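You operate a simulated robot arm through the tools that you are given. There is no shell and no other tool. Be economical: measure what you need, move in short steps, check, and stop when the job is done.

You are at the controls of a simulated robot arm. One attempt, no reset.

JOB
Sort the four finished housings by their screws, then reset the counter.
Fine: seated screws go to the green tray, proud or sunk ones to the red tray.

The check looks at the end state, three seconds after you hand in, the way a careful person would. Anything else that was tipped, shoved, dropped, spilled or broken makes it a failure.

ROBOT AND FRAMES
A 7-joint arm with a two-finger parallel gripper, hanging from a carriage that runs on a gantry, over the field with the corners [-223.4, 122], [-223.4, -6], [6.6, -6], [6.6, 122] (x, y) and turns from -6.37 to 5.637 rad about z. Base frame: it is fixed where the carriage stands at the start and does not move with it; the origin is on the floor, on the carriage's upright axis, x ahead of it, y to its left, z up. Lengths are in cm, angles in rad, forces in N, time in s.
With the tool pointing down near the work surface it reaches from about 24 to 70 cm from the robot's upright axis, wherever it stands. Its first joint turns from -2.496 to 2.496 rad. Places, roughly: inside of the green tray [60, 10, 70]; inside of the red tray [60, 30, 70]; torque controller [60, -70, 80]; yellow reset button [60, -60, 80]. Payload 1.57 kg.
Tool frame: the origin (TCP) lies between the finger pads and is the grasp point; the fingertips stand 3 cm ahead of it; z points along the fingers, y is the line along which they close. Largest opening 11 cm; finger width 2.4, thickness 1.2; the body of the gripper, 4.8 by 11.2 cm, starts 7.8 cm behind the TCP.
Orientation is that of the tool frame in the base frame, as [roll, pitch, yaw] about the fixed x, y, z axes, in that order (R = Rz(yaw) Ry(pitch) Rx(roll)). With the fingers straight down and closing along the base's y, the tool's x points along the base's -x, its y along +y and its z along -z.

CONTROLS
- The arm moves only by the tool drive_tool. Its argument "increments" is one flat list of numbers, 7 for each row, row after row: the turn, a rotation vector about the base's x, y, z in rad, then the shift along the base's x, y, z in cm, then the closure, from 0 (fully open) to 1 (shut). In form: [wx, wy, wz, x, y, z, hand, wx, wy, wz, x, y, z, hand, ...]. A call has 1 to 12 rows; each row shifts and turns the commanded pose from where the row before left it. Each row takes 0.2 s and may step no farther than 5 cm and 0.15 rad from the row before; otherwise, or with a gripper value out of range, the whole call is refused. A pose out of reach is approached as far as the arm can. The call stops where the force on the tool passes 40 N (or 10 N more than at its start, if that is more) or the arm is blocked; 0.2 s more then pass. Each finger travels about 4.5 cm/s and halts on what it meets, pressing with about 30 N; the grip force reading is that of the motor and also rises with nothing between the fingers. The clock runs only during rows and for 0.2 s after the last one: add rows that do not move to give the fingers time. The reply holds the time, the measured pose of the TCP, the force on the tool along the base axes, the opening and the grip force, in the units named above and with some noise, with the torque about the TCP (base axes, N m) and any sound that the robot's microphone picked up.
- Cameras (640 x 400 px; columns grow to the right, rows downward): "scene" is now at [28.44, -0.4, 173.62]; the picture's right is [-0.09, -1.00, 0.00], its down [-0.90, 0.08, -0.43] and it looks along [0.43, -0.04, -0.90] (base axes); focal length 263 px, centre (320, 200). "wrist" rides on the gripper at [7, 1.6, -14.1] in the tool frame; the picture's right is [-0.23, 0.97, 0.00], its down [-0.85, -0.20, -0.48] and it looks along [-0.47, -0.11, 0.88] (tool axes); focal length 222 px, centre (320, 200). There is no depth. A picture from a camera that has moved, and an enlarged one, comes with that camera's place and axes in the base frame and with its lens.
- get_image(camera): a new picture of that camera. No time passes.
- raise_lower(by): slides the trunk up (or, below 0, down) by that many cm; the arm and the scene camera ride with it, the base frame stays. It gives what a move gives, with no picture.
- base_move(legs): drives the robot by 1 to 6 legs, each [ahead, left, turn to the left] in cm, cm and rad, along the robot's own axes; the way and the turn of a leg run together, so that a leg with both is an arc; at most 150 cm and 3.142 rad a leg. The arm and the cameras ride along, it lands a little off, and it stops where it bumps. It keeps to its track: a leg is cut to what the track allows. It gives what a move gives.
- pan_tilt(pan, tilt): turns the head with the scene camera to pan (to the left, within 2.705 rad either way) and tilt (down, from -0.506 to 1.204), counted from straight ahead of the robot. It gives what a move gives.
- zoom(camera, box): a new picture of the part [left, top, right, bottom] of that camera's present view, enlarged. No time passes.
- close_job(): hands the job in; it is judged then, once.

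Go step by step. Nothing tells you exact positions but the pictures and the camera data: compare them with the known pose of the tool, close in by small moves and look again before you grip or let go. The budget is 120 turns and 90 pictures, counting those below and the enlarged ones. Unless the task says otherwise, let go and move clear before handing in, and close with one line.

The tools are called after "Request:" by a JSON object that holds its "method" and its "body". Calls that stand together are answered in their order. drive_tool: Moves the arm, as the interface text tells. Its arguments: {"type":"object","properties":{"increments":{"type":"array","items":{"type":"number"}}},"required":["increments"]} The other tools are called the same way: raise_lower (by) slides the trunk up or down; base_move (legs) drives the base; pan_tilt (pan, tilt) turns the head that bears the scene camera; get_image (camera) takes a picture; zoom (camera, box) takes an enlarged picture of a part of a camera's view; close_job () hands the job in.

At the start:

```text
t: 0.0
tcp_pos: [78.2, -9.87, 109.11]
tcp_rot: [3.14, -0.001, -3.141]
ft_force: [-0.2, 0.4, 0.1]
ft_torque: [-0.03, -0.03, 0.03]
gripper_width: 11.02
gripper_force: 0.2
trunk travel left (down, up): [-42.5, 17.0]
robot x, y, heading: [-0.17, 0.23, -0.001]
head pan, tilt: [-0.089, 1.127]
```

scene: 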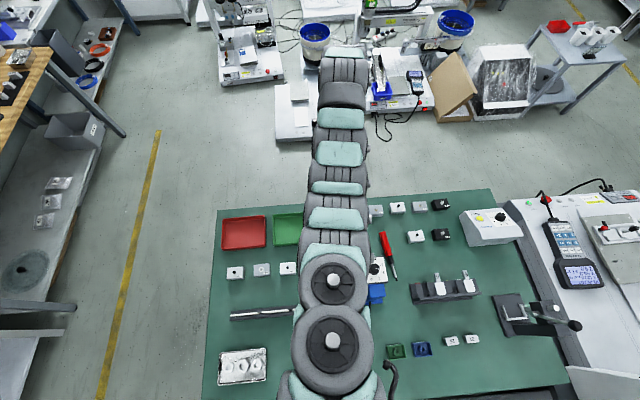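
wrist: 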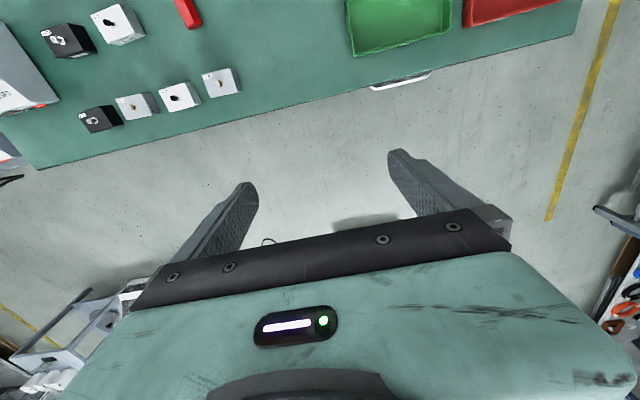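

The arm covers part of the bench, and there are several small block-like housings about. I'll zoom in to tell them apart.

Request:
{"method": "zoom", "body": {"camera": "scene", "box": [360, 180, 540, 292]}}

Request:
{"method": "zoom", "body": {"camera": "scene", "box": [200, 190, 400, 400]}}

Request:
{"method": "zoom", "body": {"camera": "wrist", "box": [0, 0, 260, 160]}}

```text
3.56 times, centred on (450, 236) of scene
camera zoom: at [28.44, -0.4, 173.62], right [-0.09, -1.0, 0.0], down [-0.9, 0.08, -0.43], along [0.43, -0.04, -0.9], focal length 936 px, centre (-142, 72)
```

zoom: 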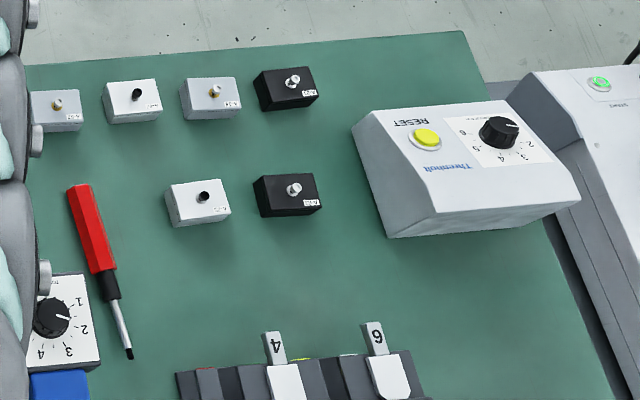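

```text
1.90 times, centred on (300, 295) of scene
camera zoom: at [28.44, -0.4, 173.62], right [-0.09, -1.0, 0.0], down [-0.9, 0.08, -0.43], along [0.43, -0.04, -0.9], focal length 501 px, centre (358, 19)
```

zoom: 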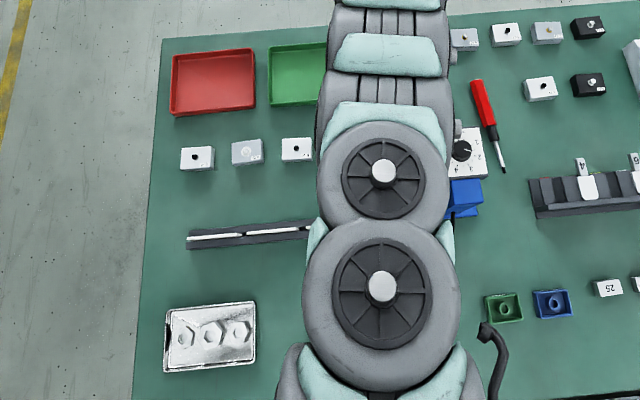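

```text
2.46 times, centred on (130, 80) of wrist
camera zoom: at [71.2, -8.3, 123.28], right [0.23, 0.97, 0.0], down [0.85, -0.2, 0.48], along [0.47, -0.11, -0.88], focal length 547 px, centre (788, 495)
```

zoom: 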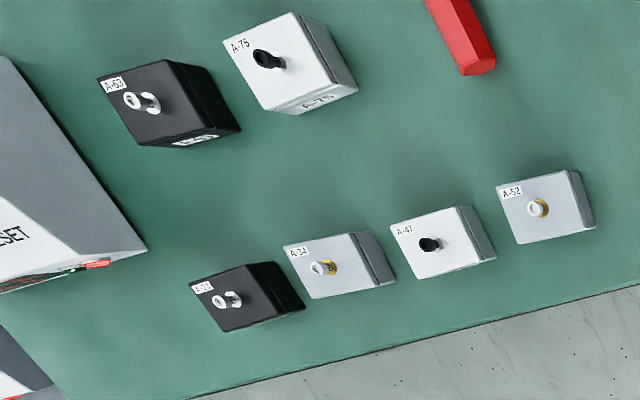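

Six housings stand on the right, and at least three more stand on the left near the trays, partly hidden by the arm. I'll turn the robot to the right with the arm high and pan the head back to see what it hides.

Request:
{"method": "base_move", "body": {"legs": [[0, 0, -0.7]]}}

Request:
{"method": "pan_tilt", "body": {"pan": 0.8, "tilt": 1.1}}

Request:
{"method": "get_image", "body": {"camera": "scene"}}

Request:
{"method": "get_image", "body": {"camera": "wrist"}}

```text
t: 2.3
tcp_pos: [53.3, -57.95, 109.23]
tcp_rot: [-3.141, -0.001, 2.442]
ft_force: [0.3, 0.1, 0.0]
ft_torque: [0.0, -0.04, 0.0]
gripper_width: 10.98
gripper_force: 0.0
trunk travel left (down, up): [-42.5, 17.0]
robot x, y, heading: [-0.16, -0.33, -0.703]
head pan, tilt: [-0.089, 1.127]
```

```text
t: 3.5
tcp_pos: [53.34, -57.97, 109.13]
tcp_rot: [3.141, 0.001, 2.441]
ft_force: [0.0, -0.1, -0.5]
ft_torque: [-0.01, 0.02, 0.02]
gripper_width: 10.99
gripper_force: 0.0
trunk travel left (down, up): [-42.5, 17.0]
robot x, y, heading: [0.27, -0.04, -0.706]
head pan, tilt: [0.799, 1.1]
```

```text
84 pictures are left
camera scene: at [23.45, -13.41, 173.79], right [0.1, -1.0, 0.0], down [-0.89, -0.09, -0.45], along [0.45, 0.04, -0.89], focal length 263 px, centre (320, 200)
```

scene: 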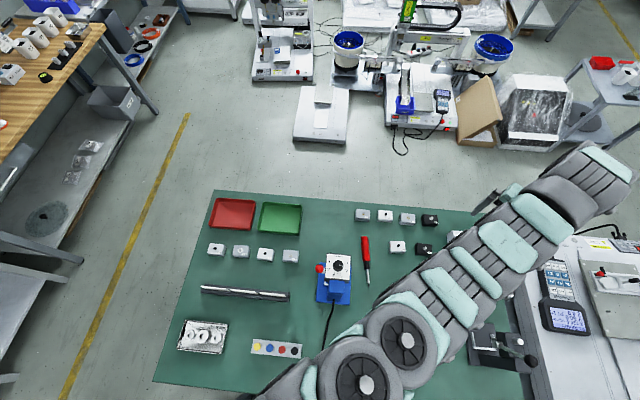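

```text
83 pictures are left
camera wrist: at [49.13, -52.19, 123.29], right [0.8, 0.6, 0.0], down [0.53, -0.7, 0.48], along [0.29, -0.38, -0.88], focal length 222 px, centre (320, 200)
```

wrist: 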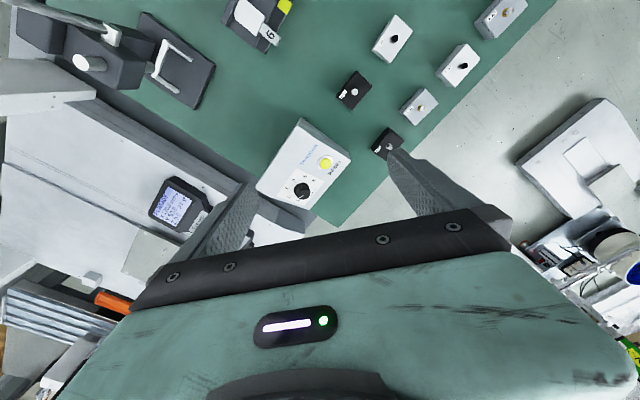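

There is a row of four housings below the trays on the left, and a separate group of six on the right. I'll zoom in on both.

Request:
{"method": "zoom", "body": {"camera": "scene", "box": [195, 235, 315, 310]}}

Request:
{"method": "zoom", "body": {"camera": "scene", "box": [310, 200, 450, 310]}}

Request:
{"method": "zoom", "body": {"camera": "wrist", "box": [240, 0, 540, 220]}}

Request:
{"method": "zoom", "body": {"camera": "scene", "box": [150, 280, 350, 400]}}

```text
5.33 times, centred on (255, 272) of scene
camera zoom: at [23.45, -13.41, 173.79], right [0.1, -1.0, 0.0], down [-0.89, -0.09, -0.45], along [0.45, 0.04, -0.89], focal length 1404 px, centre (667, -187)
```

zoom: 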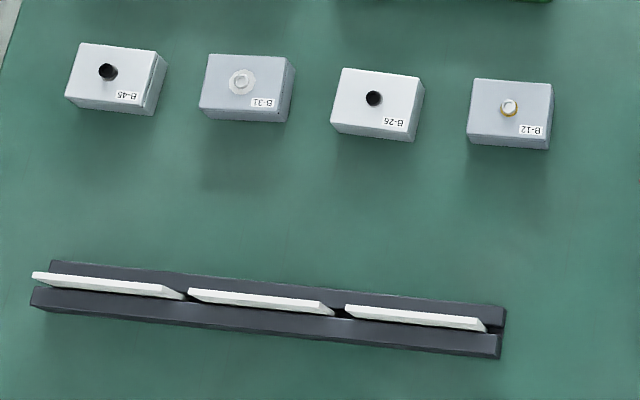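

```text
3.64 times, centred on (380, 255) of scene
camera zoom: at [23.45, -13.41, 173.79], right [0.1, -1.0, 0.0], down [-0.89, -0.09, -0.45], along [0.45, 0.04, -0.89], focal length 957 px, centre (102, 0)
```

zoom: 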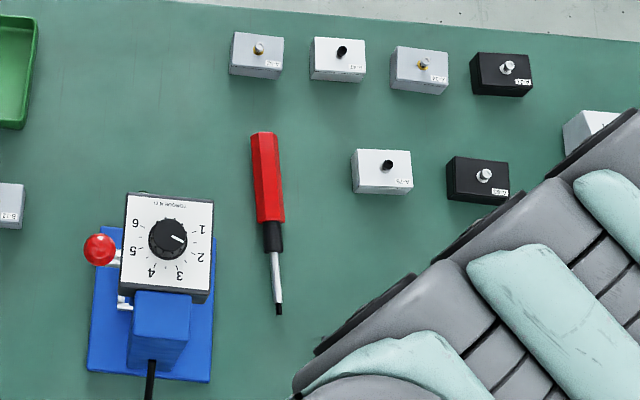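

```text
1.82 times, centred on (390, 110) of wrist
camera zoom: at [49.13, -52.19, 123.29], right [0.8, 0.6, 0.0], down [0.53, -0.7, 0.48], along [0.29, -0.38, -0.88], focal length 404 px, centre (193, 364)
```

zoom: 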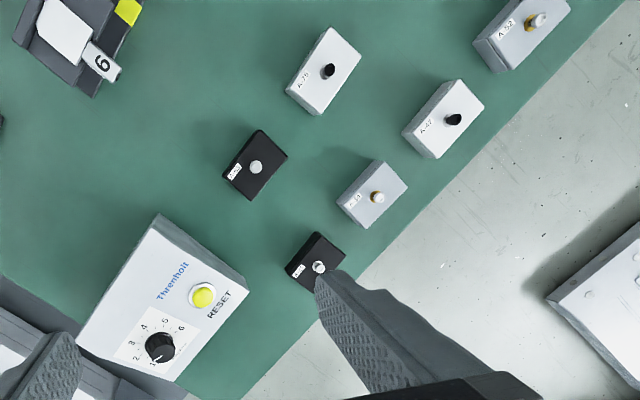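

```text
3.20 times, centred on (250, 340) of scene
camera zoom: at [23.45, -13.41, 173.79], right [0.1, -1.0, 0.0], down [-0.89, -0.09, -0.45], along [0.45, 0.04, -0.89], focal length 842 px, centre (544, -248)
```

zoom: 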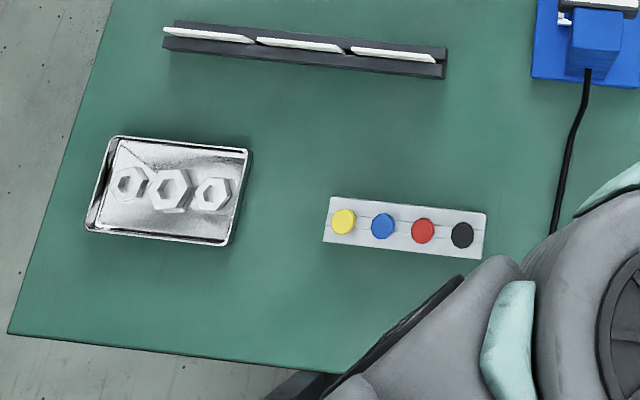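

The finished ones are the B row (B-45, B-31, B-26, B-12), at about x=49 and y=30, 20, 10 and 0. The A housings stay where they are. I'll move in front of the B row and inspect each screw with the wrist camera.

Request:
{"method": "base_move", "body": {"legs": [[0, 0, 0.706], [4, 16, 0]]}}

Request:
{"method": "drive_tool", "body": {"increments": [0, 0, 0, -4, 0, 0, 0, 0, 0, 0, -4, 0, 0, 0, 0, 0, 0, -4, 0, 0, 0, 0, 0, 0, -4, 0, 0, 0, 0, 0, 0, -4, 0, 0, 0, 0, 0, 0, -4, 0, -2, 0, 0, 0, 0, -4, 0, -3, 0, 0, 0, 0, -3, 0, -4, 0]}}

Request:
{"method": "get_image", "body": {"camera": "wrist"}}

```text
t: 6.8
tcp_pos: [82.15, 6.46, 109.2]
tcp_rot: [3.142, 0.0, -3.134]
ft_force: [0.2, -1.4, 0.4]
ft_torque: [0.0, 0.01, -0.04]
gripper_width: 10.99
gripper_force: 0.0
trunk travel left (down, up): [-42.5, 17.0]
robot x, y, heading: [3.68, 15.84, 0.009]
head pan, tilt: [0.799, 1.1]
```

```text
t: 8.6
tcp_pos: [58.69, 5.78, 95.47]
tcp_rot: [3.139, 0.001, -3.135]
ft_force: [0.5, 0.1, 0.7]
ft_torque: [0.03, 0.04, 0.02]
gripper_width: 11.0
gripper_force: 0.0
out of reach, approached as far as the arm can: row 3, 4, 5
trunk travel left (down, up): [-42.5, 17.0]
robot x, y, heading: [4.03, 16.11, 0.008]
head pan, tilt: [0.799, 1.1]
```

```text
78 pictures are left
camera wrist: at [51.81, 7.31, 109.67], right [0.22, 0.98, 0.0], down [0.86, -0.19, 0.48], along [0.47, -0.1, -0.88], focal length 222 px, centre (320, 200)
```

wrist: 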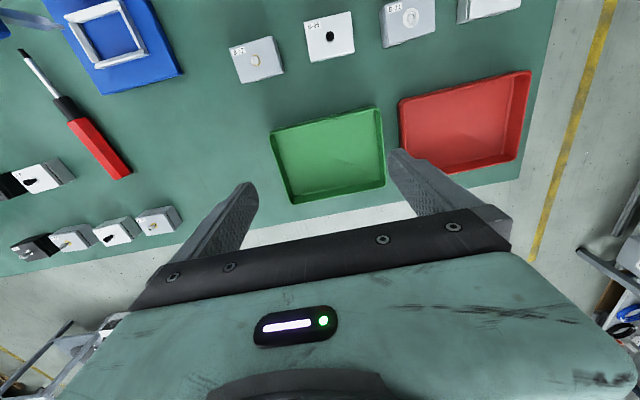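

The trays match my estimate: green at about (65.5, 7) and red at about (66, 28). Next I'll hover over B-12 and look at its screw.

Request:
{"method": "drive_tool", "body": {"increments": [0, 0, 0, -3.5, -2, -3, 0, 0, 0, 0, -3.5, -2, -3, 0, 0, 0, 0, -3, -1.7, -3, 0, 0, 0, 0, 0, 0, -3, 0]}}

Request:
{"method": "get_image", "body": {"camera": "wrist"}}

```text
refused: row 1 steps farther than a row can; nothing moved
```

```text
77 pictures are left
camera wrist: at [51.81, 7.31, 109.67], right [0.22, 0.98, 0.0], down [0.86, -0.19, 0.48], along [0.47, -0.1, -0.88], focal length 222 px, centre (320, 200)
```

wrist: 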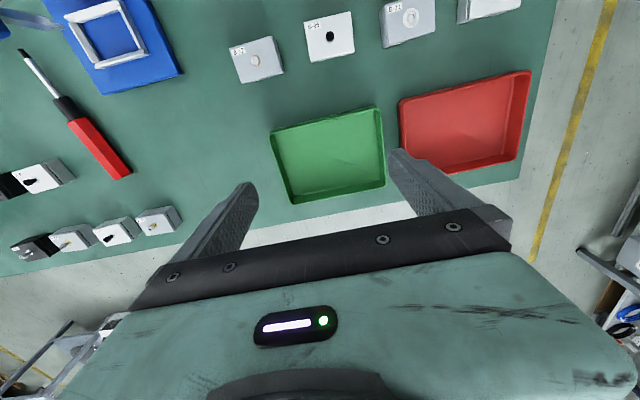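

The steps were too long for one row, so I'll repeat the approach to B-12 with shorter ones.

Request:
{"method": "drive_tool", "body": {"increments": [0, 0, 0, -3, -1, -2.5, 0, 0, 0, 0, -3, -1, -2.5, 0, 0, 0, 0, -2.5, -1, -2.5, 0, 0, 0, 0, -1.5, -1, -2.5, 0, 0, 0, 0, 0, -1.7, -2.5, 0]}}

Request:
{"method": "get_image", "body": {"camera": "wrist"}}

```text
t: 9.8
tcp_pos: [48.75, 0.25, 83.04]
tcp_rot: [-3.139, 0.002, -3.134]
ft_force: [-1.1, -0.1, -0.5]
ft_torque: [0.03, 0.02, 0.0]
gripper_width: 11.0
gripper_force: 0.1
trunk travel left (down, up): [-42.5, 17.0]
robot x, y, heading: [3.57, 16.03, 0.006]
head pan, tilt: [0.799, 1.1]
```

```text
76 pictures are left
camera wrist: at [41.81, 1.77, 97.19], right [0.22, 0.98, 0.0], down [0.86, -0.19, 0.48], along [0.47, -0.11, -0.88], focal length 222 px, centre (320, 200)
```

wrist: 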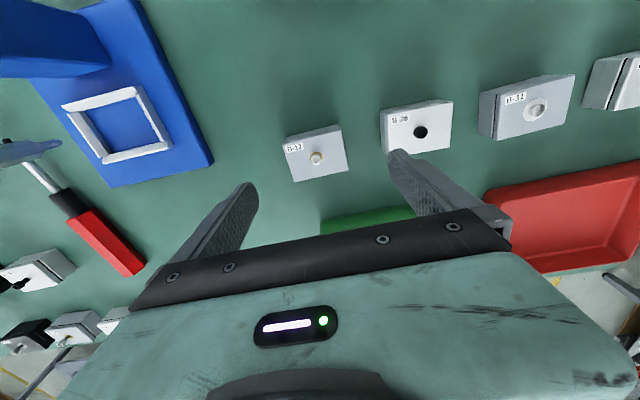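

Request:
{"method": "zoom", "body": {"camera": "wrist", "box": [275, 115, 355, 190]}}

Request:
{"method": "zoom", "body": {"camera": "wrist", "box": [375, 90, 460, 160]}}

Request:
{"method": "zoom", "body": {"camera": "wrist", "box": [475, 65, 640, 150]}}

```text
5.33 times, centred on (315, 152) of wrist
camera zoom: at [41.81, 1.77, 97.19], right [0.22, 0.98, 0.0], down [0.86, -0.19, 0.48], along [0.47, -0.11, -0.88], focal length 1185 px, centre (347, 453)
```

zoom: 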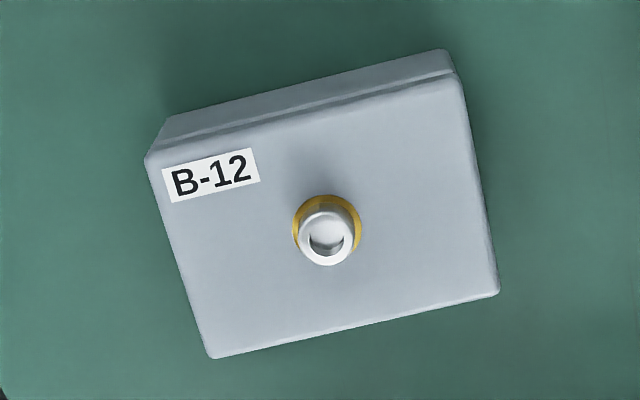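

```text
5.71 times, centred on (418, 125) of wrist
camera zoom: at [41.81, 1.77, 97.19], right [0.22, 0.98, 0.0], down [0.86, -0.19, 0.48], along [0.47, -0.11, -0.88], focal length 1269 px, centre (-237, 629)
```

zoom: 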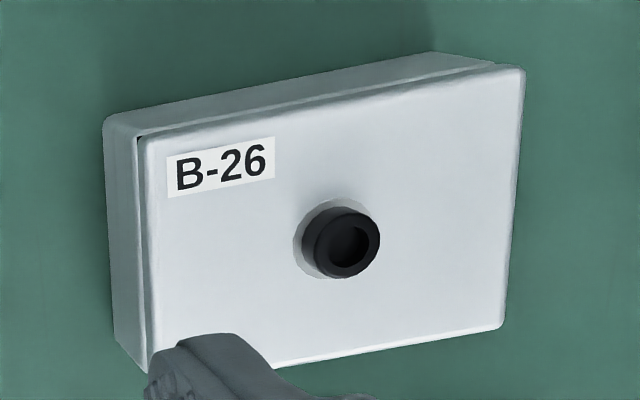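

```text
3.88 times, centred on (558, 108) of wrist
camera zoom: at [41.81, 1.77, 97.19], right [0.22, 0.98, 0.0], down [0.86, -0.19, 0.48], along [0.47, -0.11, -0.88], focal length 862 px, centre (-601, 559)
```

zoom: 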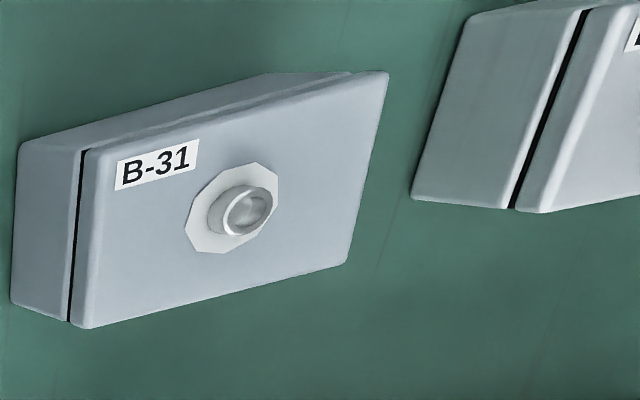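

Each screw is a socket head sitting on a ring, so I need oblique views to compare head heights. I'll slide along the row and look at each housing from the same offsets.

Request:
{"method": "drive_tool", "body": {"increments": [0, 0, 0, 0, 4, 0, 0, 0, 0, 0, 0, 3, 0, 0, 0, 0, 0, 0, 3, 0, 0]}}

Request:
{"method": "get_image", "body": {"camera": "wrist"}}

Request:
{"method": "zoom", "body": {"camera": "wrist", "box": [475, 65, 640, 150]}}

Request:
{"method": "zoom", "body": {"camera": "wrist", "box": [375, 90, 460, 160]}}

Request:
{"method": "zoom", "body": {"camera": "wrist", "box": [275, 115, 355, 190]}}

Request:
{"method": "zoom", "body": {"camera": "wrist", "box": [160, 120, 260, 220]}}

```text
t: 10.6
tcp_pos: [48.7, 10.24, 83.09]
tcp_rot: [3.141, 0.002, -3.135]
ft_force: [0.6, -0.1, 0.3]
ft_torque: [0.01, 0.02, -0.02]
gripper_width: 11.01
gripper_force: 0.1
trunk travel left (down, up): [-42.5, 17.0]
robot x, y, heading: [4.06, 16.17, 0.001]
head pan, tilt: [0.799, 1.1]
```

```text
72 pictures are left
camera wrist: at [41.77, 11.8, 97.23], right [0.22, 0.98, 0.0], down [0.86, -0.19, 0.48], along [0.47, -0.11, -0.88], focal length 222 px, centre (320, 200)
```

wrist: 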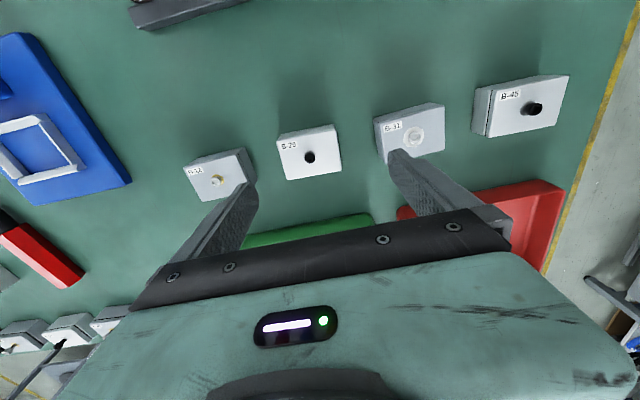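

```text
3.88 times, centred on (558, 108) of wrist
camera zoom: at [41.77, 11.8, 97.23], right [0.22, 0.98, 0.0], down [0.86, -0.19, 0.48], along [0.47, -0.11, -0.88], focal length 862 px, centre (-601, 559)
```

zoom: 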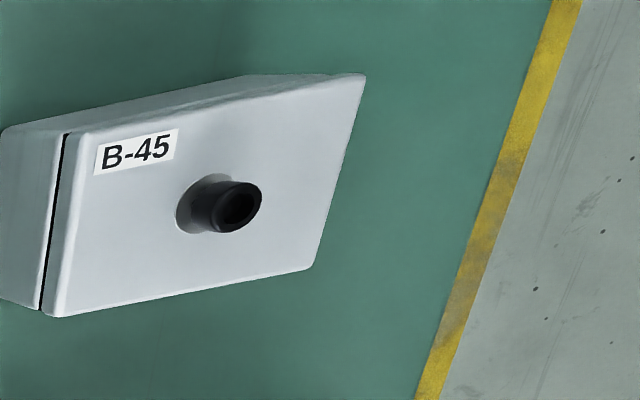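

```text
5.71 times, centred on (418, 125) of wrist
camera zoom: at [41.77, 11.8, 97.23], right [0.22, 0.98, 0.0], down [0.86, -0.19, 0.48], along [0.47, -0.11, -0.88], focal length 1269 px, centre (-237, 629)
```

zoom: 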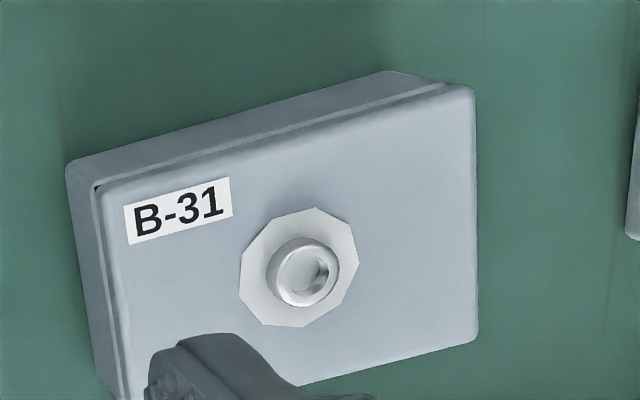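

```text
5.33 times, centred on (315, 152) of wrist
camera zoom: at [41.77, 11.8, 97.23], right [0.22, 0.98, 0.0], down [0.86, -0.19, 0.48], along [0.47, -0.11, -0.88], focal length 1185 px, centre (347, 453)
```

zoom: 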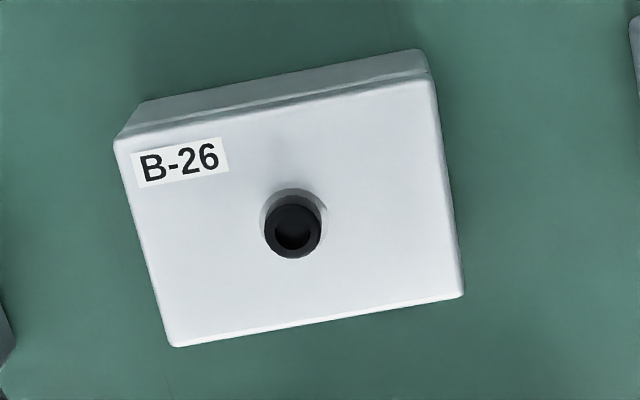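

```text
4.00 times, centred on (210, 170) of wrist
camera zoom: at [41.77, 11.8, 97.23], right [0.22, 0.98, 0.0], down [0.86, -0.19, 0.48], along [0.47, -0.11, -0.88], focal length 888 px, centre (760, 320)
```

zoom: 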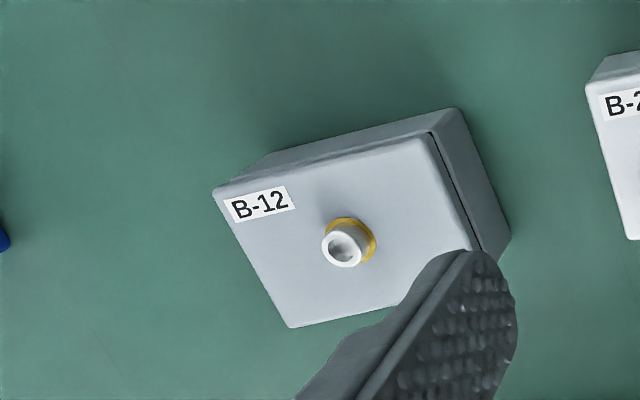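

B-45's screw looks clearly proud. To tell the rest apart I'll back the robot off and tilt the wrist for a low side view of the whole row.

Request:
{"method": "base_move", "body": {"legs": [[-17, 0, 0]]}}

Request:
{"method": "drive_tool", "body": {"increments": [0, -0.15, 0, 0, 1, 0, 0, 0, -0.15, 0, 0, 1, 0, 0, 0, -0.15, 0, 0, 1, 0, 0, 0, -0.15, 0, 0, 1, -2, 0, 0, -0.15, 0, 0, 1, -2, 0]}}

Request:
{"method": "get_image", "body": {"camera": "wrist"}}

```text
t: 12.1
tcp_pos: [31.38, 10.09, 83.12]
tcp_rot: [-3.141, 0.0, -3.136]
ft_force: [-0.8, 0.2, -0.7]
ft_torque: [0.02, -0.02, 0.04]
gripper_width: 10.98
gripper_force: 0.1
trunk travel left (down, up): [-42.5, 17.0]
robot x, y, heading: [-13.49, 15.48, 0.01]
head pan, tilt: [0.799, 1.1]
```

```text
t: 13.2
tcp_pos: [31.8, 14.83, 80.1]
tcp_rot: [-3.14, 0.719, -3.138]
ft_force: [1.4, -0.1, 0.2]
ft_torque: [0.04, 0.06, -0.03]
gripper_width: 10.96
gripper_force: 0.2
trunk travel left (down, up): [-42.5, 17.0]
robot x, y, heading: [-13.51, 15.86, 0.006]
head pan, tilt: [0.799, 1.1]
stopped in row 5: the force on the tool passed its limit at 83 N (the readings are from after the stop); the commanded pose is now the measured one
```

```text
67 pictures are left
camera wrist: at [17.34, 16.36, 86.24], right [0.17, 0.97, 0.15], down [0.33, -0.2, 0.92], along [0.93, -0.11, -0.35], focal length 222 px, centre (320, 200)
```

wrist: 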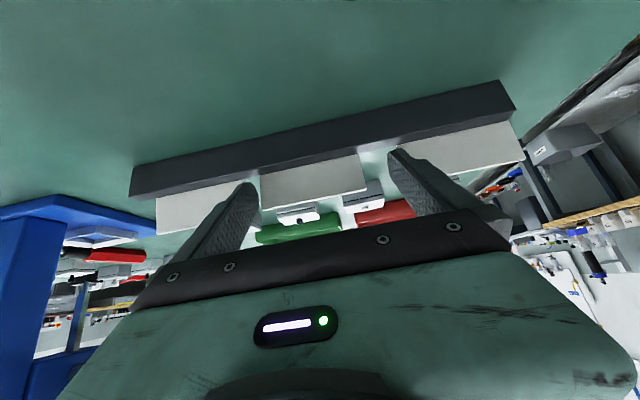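

The call stopped on contact. The rail with the upright white cards is at about x=34, right under the fingertips. I'll lift straight up and check that nothing shifted.

Request:
{"method": "drive_tool", "body": {"increments": [0, 0, 0, 0, 0, 2, 0, 0, 0, 0, 0, 0, 4, 0, 0, 0, 0, 0, 0, 4, 0]}}

Request:
{"method": "get_image", "body": {"camera": "wrist"}}

Request:
{"method": "get_image", "body": {"camera": "scene"}}

```text
t: 14.0
tcp_pos: [31.62, 14.8, 90.2]
tcp_rot: [-3.14, 0.717, -3.139]
ft_force: [-0.2, -0.3, 0.5]
ft_torque: [0.04, 0.0, -0.03]
gripper_width: 10.98
gripper_force: 0.1
trunk travel left (down, up): [-42.5, 17.0]
robot x, y, heading: [-13.08, 15.9, 0.006]
head pan, tilt: [0.799, 1.1]
```

```text
66 pictures are left
camera wrist: at [17.15, 16.34, 96.29], right [0.17, 0.97, 0.15], down [0.33, -0.2, 0.92], along [0.93, -0.11, -0.36], focal length 222 px, centre (320, 200)
```

wrist: 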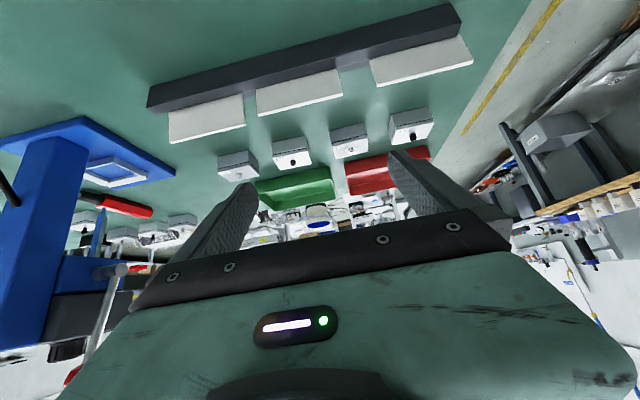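

```text
65 pictures are left
camera scene: at [13.27, 20.49, 173.79], right [0.72, -0.69, 0.0], down [-0.62, -0.64, -0.45], along [0.32, 0.33, -0.89], focal length 263 px, centre (320, 200)
```

scene: 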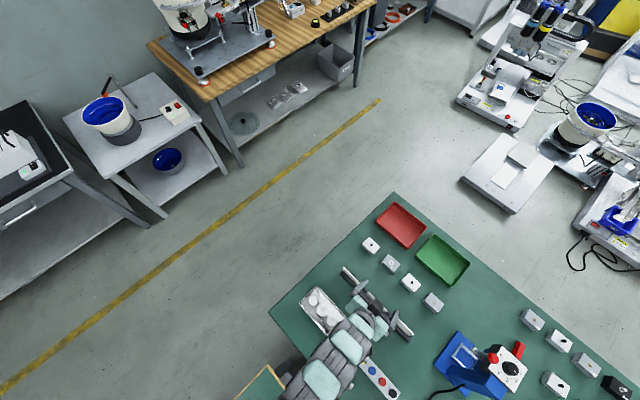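

The cards and rail still stand as before. From this height the view of the row is already oblique, so I'll zoom in on each screw.

Request:
{"method": "zoom", "body": {"camera": "wrist", "box": [210, 142, 270, 187]}}

Request:
{"method": "zoom", "body": {"camera": "wrist", "box": [265, 132, 325, 177]}}

Request:
{"method": "zoom", "body": {"camera": "wrist", "box": [322, 118, 382, 163]}}

Request:
{"method": "zoom", "body": {"camera": "wrist", "box": [380, 104, 440, 149]}}

Request:
{"method": "zoom", "body": {"camera": "scene", "box": [300, 250, 430, 350]}}

```text
8.89 times, centred on (240, 164) of wrist
camera zoom: at [17.15, 16.34, 96.29], right [0.17, 0.97, 0.15], down [0.33, -0.2, 0.92], along [0.93, -0.11, -0.36], focal length 1974 px, centre (1031, 516)
```

zoom: 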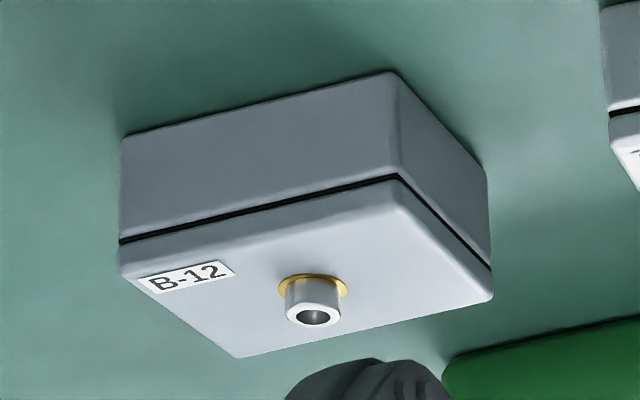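

```text
8.89 times, centred on (295, 154) of wrist
camera zoom: at [17.15, 16.34, 96.29], right [0.17, 0.97, 0.15], down [0.33, -0.2, 0.92], along [0.93, -0.11, -0.36], focal length 1974 px, centre (542, 604)
```

zoom: 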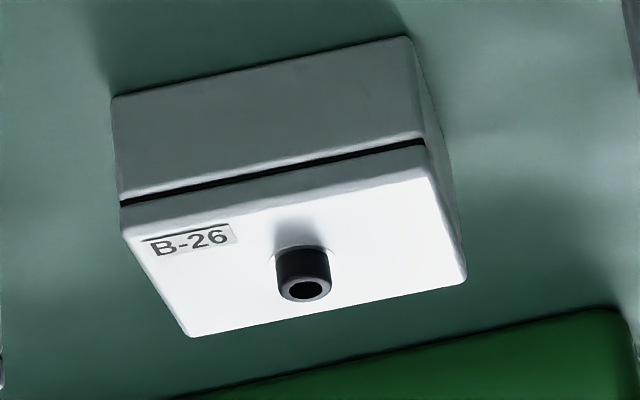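

```text
8.89 times, centred on (352, 140) of wrist
camera zoom: at [17.15, 16.34, 96.29], right [0.17, 0.97, 0.15], down [0.33, -0.2, 0.92], along [0.93, -0.11, -0.36], focal length 1974 px, centre (36, 729)
```

zoom: 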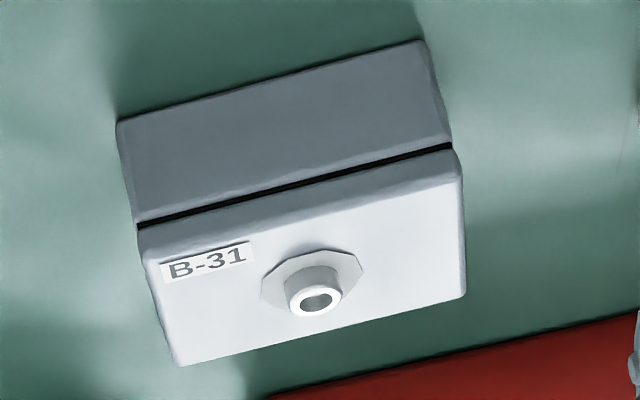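

```text
8.89 times, centred on (410, 126) of wrist
camera zoom: at [17.15, 16.34, 96.29], right [0.17, 0.97, 0.15], down [0.33, -0.2, 0.92], along [0.93, -0.11, -0.36], focal length 1974 px, centre (-480, 853)
```

zoom: 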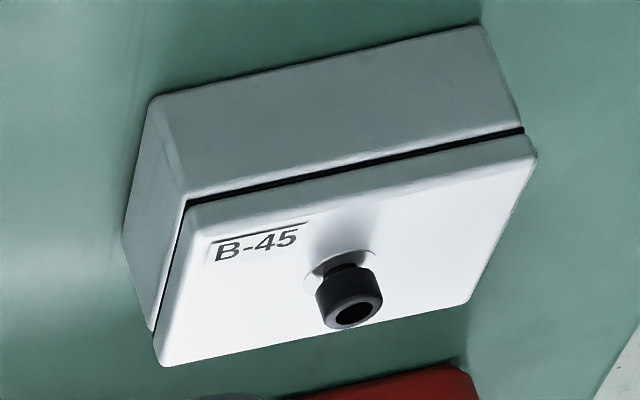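

```text
4.00 times, centred on (365, 300) of scene
camera zoom: at [13.27, 20.49, 173.79], right [0.72, -0.69, 0.0], down [-0.62, -0.64, -0.45], along [0.32, 0.33, -0.89], focal length 1053 px, centre (140, -200)
```

zoom: 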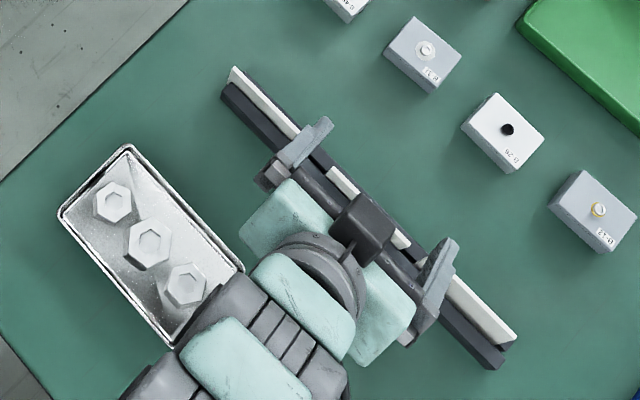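

B-45 shows a bare neck under its head, so it's proud. B-31 sits low with whitened, crushed plastic around it, so it looks sunk. I'll take a tighter look at B-12 and B-26 to be sure of those two.

Request:
{"method": "zoom", "body": {"camera": "wrist", "box": [230, 168, 250, 182]}}

Request:
{"method": "zoom", "body": {"camera": "wrist", "box": [284, 153, 304, 167]}}

Request:
{"method": "zoom", "body": {"camera": "wrist", "box": [342, 139, 362, 153]}}

```text
16.00 times, centred on (240, 175) of wrist
camera zoom: at [17.15, 16.34, 96.29], right [0.17, 0.97, 0.15], down [0.33, -0.2, 0.92], along [0.93, -0.11, -0.36], focal length 3554 px, centre (1600, 600)
```

zoom: 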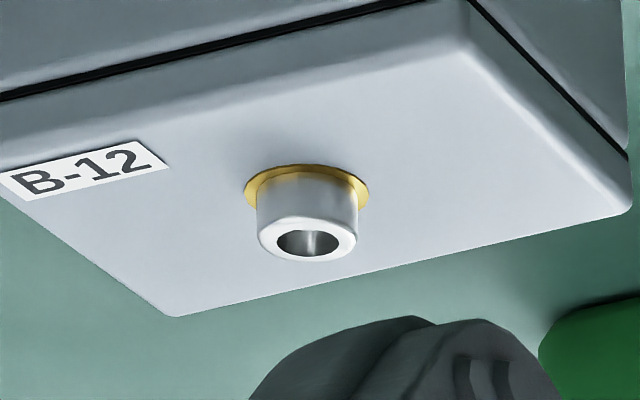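

```text
16.00 times, centred on (294, 160) of wrist
camera zoom: at [17.15, 16.34, 96.29], right [0.17, 0.97, 0.15], down [0.33, -0.2, 0.92], along [0.93, -0.11, -0.36], focal length 3554 px, centre (736, 840)
```

zoom: 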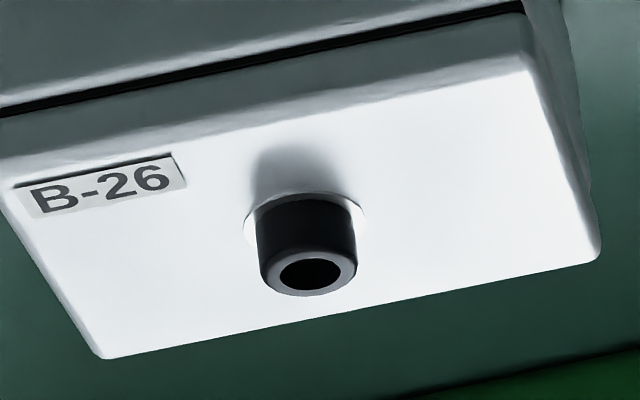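

```text
16.00 times, centred on (352, 146) of wrist
camera zoom: at [17.15, 16.34, 96.29], right [0.17, 0.97, 0.15], down [0.33, -0.2, 0.92], along [0.93, -0.11, -0.36], focal length 3554 px, centre (-192, 1064)
```

zoom: 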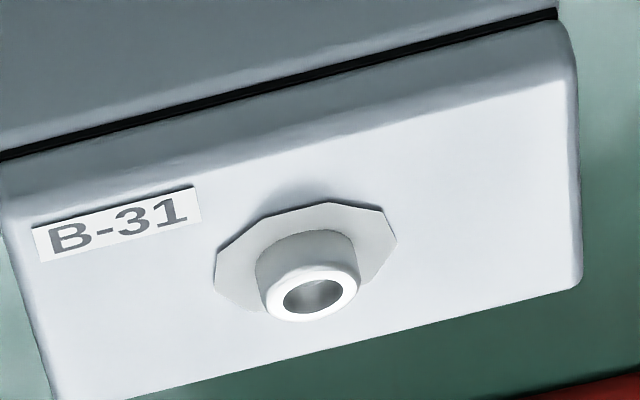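

Heights of B-12, B-26 and B-31 need a more careful comparison. I'll take equal-offset close-ups at a flatter angle, staying well above the cards, starting with B-31.

Request:
{"method": "drive_tool", "body": {"increments": [0, -0.14, 0, 3, 2, 0, 0, 0, -0.14, 0, 3, 2, 0, 0, 0, 0, 0, 3, 1.2, 0, 0, 0, 0, 0, 1.4, 0, -3, 0, 0, 0, 0, 0, 0, -3, 0]}}

Request:
{"method": "get_image", "body": {"camera": "wrist"}}

```text
t: 15.2
tcp_pos: [41.97, 20.1, 84.1]
tcp_rot: [-3.139, 0.997, -3.137]
ft_force: [0.0, -0.3, 0.1]
ft_torque: [0.01, -0.01, -0.02]
gripper_width: 11.03
gripper_force: 0.2
trunk travel left (down, up): [-42.5, 17.0]
robot x, y, heading: [-13.37, 15.51, 0.002]
head pan, tilt: [0.799, 1.1]
```

```text
56 pictures are left
camera wrist: at [26.41, 21.64, 85.81], right [0.12, 0.97, 0.19], down [0.06, -0.2, 0.98], along [0.99, -0.11, -0.09], focal length 222 px, centre (320, 200)
```

wrist: 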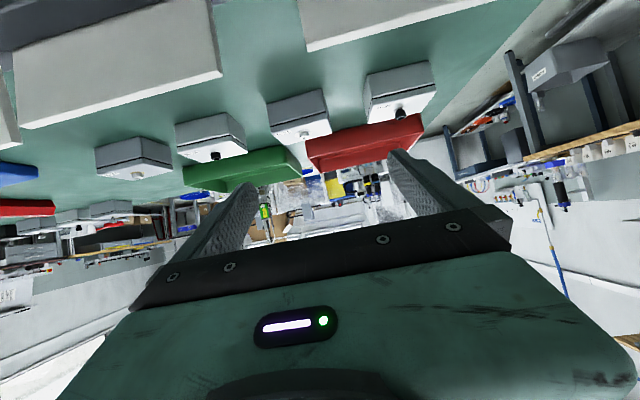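

All four are now visible at a low angle, so I'll zoom in on the screws.

Request:
{"method": "zoom", "body": {"camera": "wrist", "box": [115, 150, 165, 185]}}

Request:
{"method": "zoom", "body": {"camera": "wrist", "box": [190, 132, 240, 167]}}

Request:
{"method": "zoom", "body": {"camera": "wrist", "box": [280, 110, 330, 145]}}

Request:
{"method": "zoom", "body": {"camera": "wrist", "box": [375, 90, 425, 125]}}

```text
11.43 times, centred on (140, 168) of wrist
camera zoom: at [26.41, 21.64, 85.81], right [0.12, 0.97, 0.19], down [0.06, -0.2, 0.98], along [0.99, -0.11, -0.09], focal length 2538 px, centre (2377, 571)
```

zoom: 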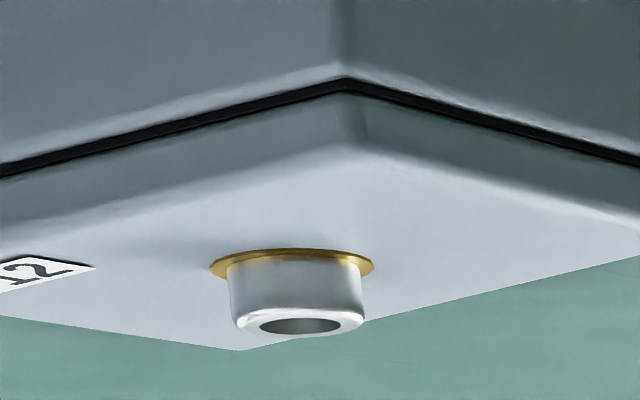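

```text
11.43 times, centred on (215, 150) of wrist
camera zoom: at [26.41, 21.64, 85.81], right [0.12, 0.97, 0.19], down [0.06, -0.2, 0.98], along [0.99, -0.11, -0.09], focal length 2538 px, centre (1520, 777)
```

zoom: 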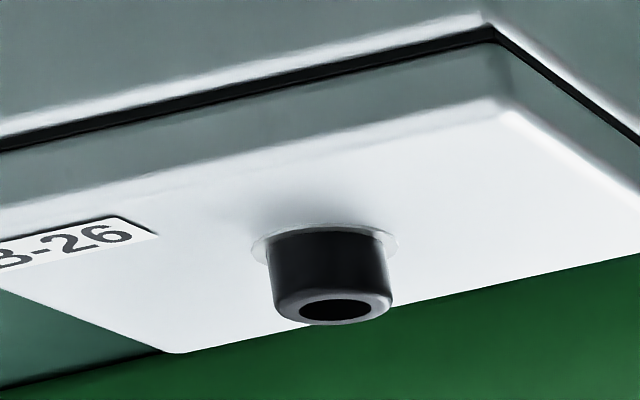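

```text
11.43 times, centred on (305, 128) of wrist
camera zoom: at [26.41, 21.64, 85.81], right [0.12, 0.97, 0.19], down [0.06, -0.2, 0.98], along [0.99, -0.11, -0.09], focal length 2538 px, centre (491, 1029)
```

zoom: 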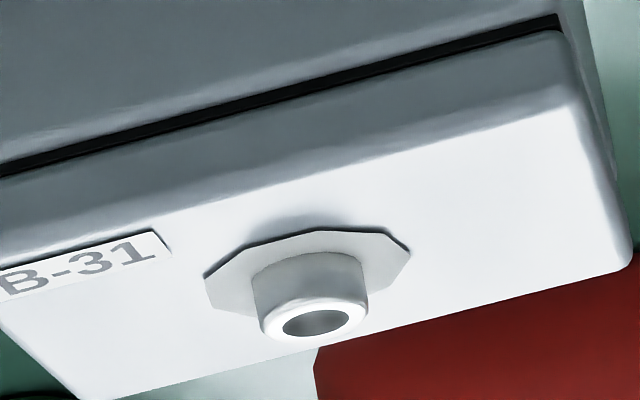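

```text
11.43 times, centred on (400, 108) of wrist
camera zoom: at [26.41, 21.64, 85.81], right [0.12, 0.97, 0.19], down [0.06, -0.2, 0.98], along [0.99, -0.11, -0.09], focal length 2538 px, centre (-594, 1257)
```

zoom: 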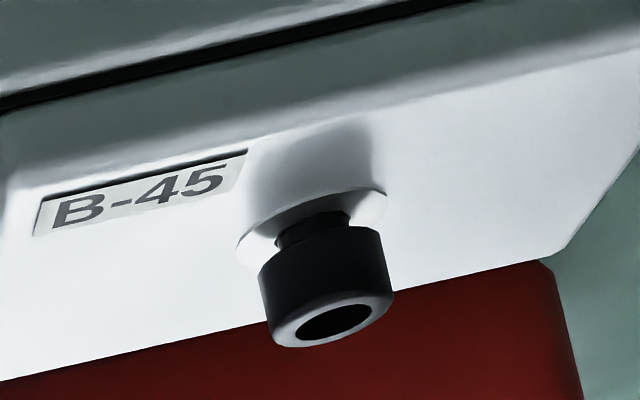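

The heads read close to each other from differing angles. I'll slide to y=10 and then y=0, so that B-26 and B-12 are each seen from exactly the angle I just had on B-31.

Request:
{"method": "drive_tool", "body": {"increments": [0, 0, 0, 0, -4, 0, 0, 0, 0, 0, 0, -3, 0, 0, 0, 0, 0, 0, -3, 0, 0]}}

Request:
{"method": "zoom", "body": {"camera": "wrist", "box": [280, 110, 330, 145]}}

Request:
{"method": "drive_tool", "body": {"increments": [0, 0, 0, 0, -4, 0, 0, 0, 0, 0, 0, -3, 0, 0, 0, 0, 0, 0, -3, 0, 0]}}

Request:
{"method": "zoom", "body": {"camera": "wrist", "box": [280, 110, 330, 145]}}

```text
t: 16.0
tcp_pos: [41.95, 9.98, 84.04]
tcp_rot: [-3.14, 0.995, -3.14]
ft_force: [0.4, 1.1, 0.2]
ft_torque: [-0.02, 0.03, -0.03]
gripper_width: 11.0
gripper_force: 0.1
trunk travel left (down, up): [-42.5, 17.0]
robot x, y, heading: [-13.17, 15.42, -0.001]
head pan, tilt: [0.799, 1.1]
```

```text
11.43 times, centred on (305, 128) of wrist
camera zoom: at [26.34, 11.58, 85.9], right [0.12, 0.97, 0.19], down [0.06, -0.2, 0.98], along [0.99, -0.11, -0.09], focal length 2538 px, centre (491, 1029)
```

zoom: 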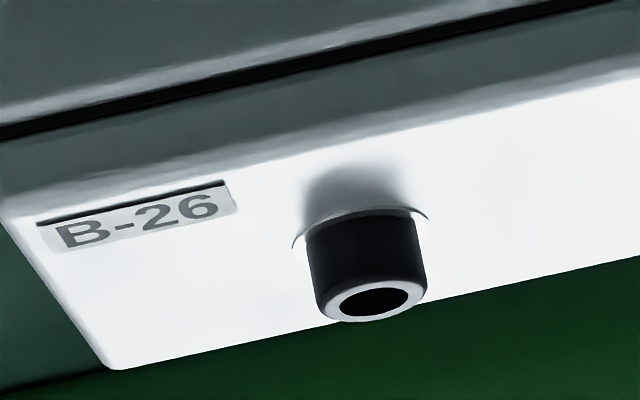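

```text
t: 16.8
tcp_pos: [41.93, -0.08, 84.23]
tcp_rot: [-3.139, 0.997, -3.138]
ft_force: [-0.3, 0.5, 0.0]
ft_torque: [-0.01, -0.03, -0.01]
gripper_width: 10.99
gripper_force: 0.2
trunk travel left (down, up): [-42.5, 17.0]
robot x, y, heading: [-13.68, 15.57, 0.004]
head pan, tilt: [0.799, 1.1]
```

```text
11.43 times, centred on (305, 128) of wrist
camera zoom: at [26.4, 1.42, 86.04], right [0.12, 0.97, 0.19], down [0.06, -0.2, 0.98], along [0.99, -0.11, -0.09], focal length 2538 px, centre (491, 1029)
```

zoom: 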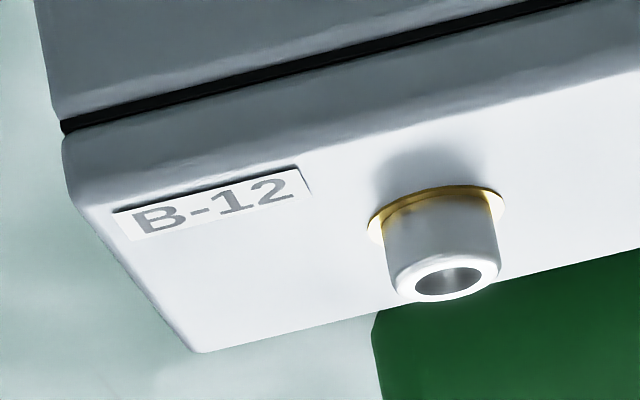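

Seen from the same angle, B-31's head is clearly lower than B-26's and B-12's, with a crushed ring around it. So B-45 (proud) and B-31 (sunk) go to red, and B-12 and B-26 (seated) go to green. Triangulation puts the lid tops at z≈76.8 and the row at y≈-0.2, 9.2, 18.5 and 28. Next I'll straighten the tool, drive in and hover over B-12.

Request:
{"method": "drive_tool", "body": {"increments": [0, 0.14, 0, 0, 0, 2, 0, 0, 0.14, 0, 0, 0, 2, 0, 0, 0.145, 0, 0, 0, 2, 0, 0, 0.145, 0, 0, 0, 2, 0, 0, 0.145, 0, 0, 0, 0, 0, 0, 0.145, 0, 0, 0, 0, 0, 0, 0.14, 0, 0, 0, 0, 0]}}

Request:
{"method": "base_move", "body": {"legs": [[17.5, 0, 0]]}}

Request:
{"method": "drive_tool", "body": {"increments": [0, 0, 0, -4, 0, 0, 0, 0, 0, 0, -4, 0, 0, 0, 0, 0, 0, -3.4, 0, 0, 0, 0, 0, 0, 0, 0, -3, 0, 0, 0, 0, 0, 0, -2, 0]}}

Request:
{"method": "get_image", "body": {"camera": "wrist"}}

```text
t: 18.4
tcp_pos: [41.98, -0.07, 92.16]
tcp_rot: [3.141, -0.007, -3.137]
ft_force: [-0.8, -0.4, -0.5]
ft_torque: [-0.02, -0.05, -0.02]
gripper_width: 11.03
gripper_force: 0.1
trunk travel left (down, up): [-42.5, 17.0]
robot x, y, heading: [-13.7, 15.66, 0.004]
head pan, tilt: [0.799, 1.1]
```

```text
t: 19.9
tcp_pos: [59.33, 0.03, 92.22]
tcp_rot: [3.138, -0.003, -3.137]
ft_force: [0.1, -0.1, 0.4]
ft_torque: [0.0, -0.03, -0.02]
gripper_width: 11.01
gripper_force: 0.1
trunk travel left (down, up): [-42.5, 17.0]
robot x, y, heading: [3.56, 15.56, 0.008]
head pan, tilt: [0.799, 1.1]
```

```text
t: 21.1
tcp_pos: [48.05, 0.05, 87.25]
tcp_rot: [3.14, -0.003, -3.138]
ft_force: [0.4, -0.2, 0.3]
ft_torque: [0.0, -0.02, 0.0]
gripper_width: 10.98
gripper_force: 0.0
trunk travel left (down, up): [-42.5, 17.0]
robot x, y, heading: [3.98, 15.49, 0.002]
head pan, tilt: [0.799, 1.1]
```

```text
49 pictures are left
camera wrist: at [41.15, 1.67, 101.4], right [0.22, 0.97, 0.0], down [0.86, -0.2, 0.48], along [0.46, -0.11, -0.88], focal length 222 px, centre (320, 200)
```

wrist: 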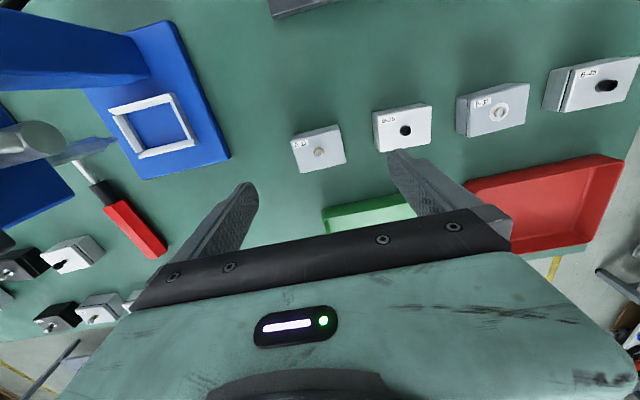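

B-12's screw sits right on the tool axis. The full opening would touch neighbouring B-26, so I'll close to about 8 cm, descend partway and check.

Request:
{"method": "drive_tool", "body": {"increments": [0, 0, 0, 0, 0, 0, 0.27, 0, 0, 0, 0, 0, -3, 0.27, 0, 0, 0, 0, 0, -3, 0.27, 0, 0, 0, 0, 0, 0, 0.27]}}

Request:
{"method": "get_image", "body": {"camera": "wrist"}}

```text
t: 22.1
tcp_pos: [48.19, 0.05, 81.08]
tcp_rot: [3.139, -0.004, -3.139]
ft_force: [-0.6, -0.2, 1.5]
ft_torque: [0.02, 0.01, 0.0]
gripper_width: 8.01
gripper_force: 0.0
trunk travel left (down, up): [-42.5, 17.0]
robot x, y, heading: [4.12, 16.22, 0.003]
head pan, tilt: [0.799, 1.1]
```

```text
48 pictures are left
camera wrist: at [41.29, 1.56, 95.3], right [0.22, 0.97, 0.0], down [0.86, -0.2, 0.47], along [0.46, -0.11, -0.88], focal length 222 px, centre (320, 200)
```

wrist: 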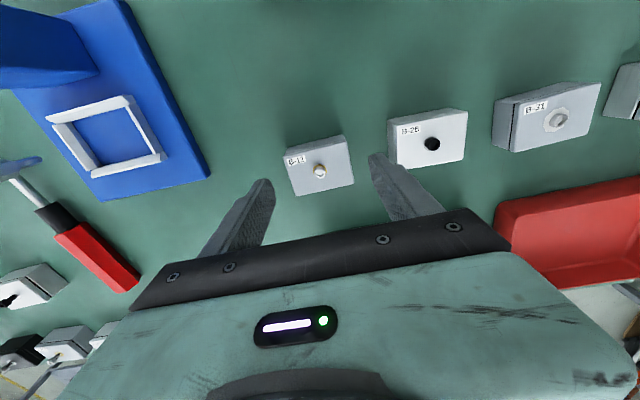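

The alignment holds with B-12 centred between the fingers. I'll descend slowly and watch the force.

Request:
{"method": "drive_tool", "body": {"increments": [0, 0, 0, 0, 0, -1.2, 0.27, 0, 0, 0, 0, 0, -1.2, 0.27, 0, 0, 0, 0, 0, -1, 0.27, 0, 0, 0, 0, 0, 0, 0.27]}}

Request:
{"method": "get_image", "body": {"camera": "wrist"}}

```text
t: 23.1
tcp_pos: [48.04, -0.1, 77.96]
tcp_rot: [3.141, -0.004, -3.138]
ft_force: [0.1, 0.8, -0.1]
ft_torque: [0.03, -0.02, 0.02]
gripper_width: 8.01
gripper_force: 0.1
trunk travel left (down, up): [-42.5, 17.0]
robot x, y, heading: [3.89, 15.84, 0.009]
head pan, tilt: [0.799, 1.1]
```

```text
47 pictures are left
camera wrist: at [41.14, 1.52, 91.99], right [0.22, 0.97, 0.0], down [0.86, -0.2, 0.48], along [0.46, -0.11, -0.88], focal length 222 px, centre (320, 200)
```

wrist: 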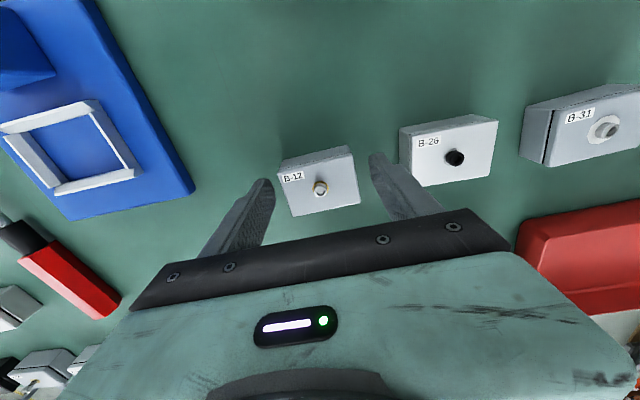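

The fingers straddle B-12 evenly. I'll go down a little more and close on it.

Request:
{"method": "drive_tool", "body": {"increments": [0, 0, 0, 0, 0, -0.9, 0.27, 0, 0, 0, 0, 0, 0, 0.6, 0, 0, 0, 0, 0, 0, 0.6, 0, 0, 0, 0, 0, 0, 0.6]}}

Request:
{"method": "get_image", "body": {"camera": "wrist"}}

```text
t: 24.1
tcp_pos: [48.09, -0.19, 76.91]
tcp_rot: [3.14, -0.004, -3.138]
ft_force: [-0.6, -2.4, 8.6]
ft_torque: [-0.26, -0.11, -0.03]
gripper_width: 5.48
gripper_force: 26.0
trunk travel left (down, up): [-42.5, 17.0]
robot x, y, heading: [3.71, 15.78, 0.006]
head pan, tilt: [0.799, 1.1]
```

```text
46 pictures are left
camera wrist: at [41.15, 1.43, 91.15], right [0.22, 0.97, 0.0], down [0.86, -0.2, 0.48], along [0.46, -0.11, -0.88], focal length 222 px, centre (320, 200)
```

wrist: 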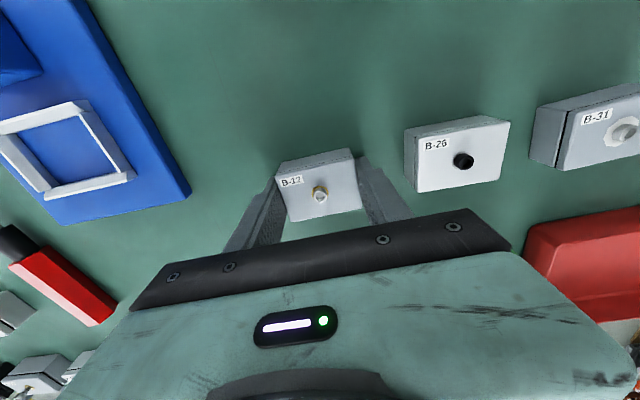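

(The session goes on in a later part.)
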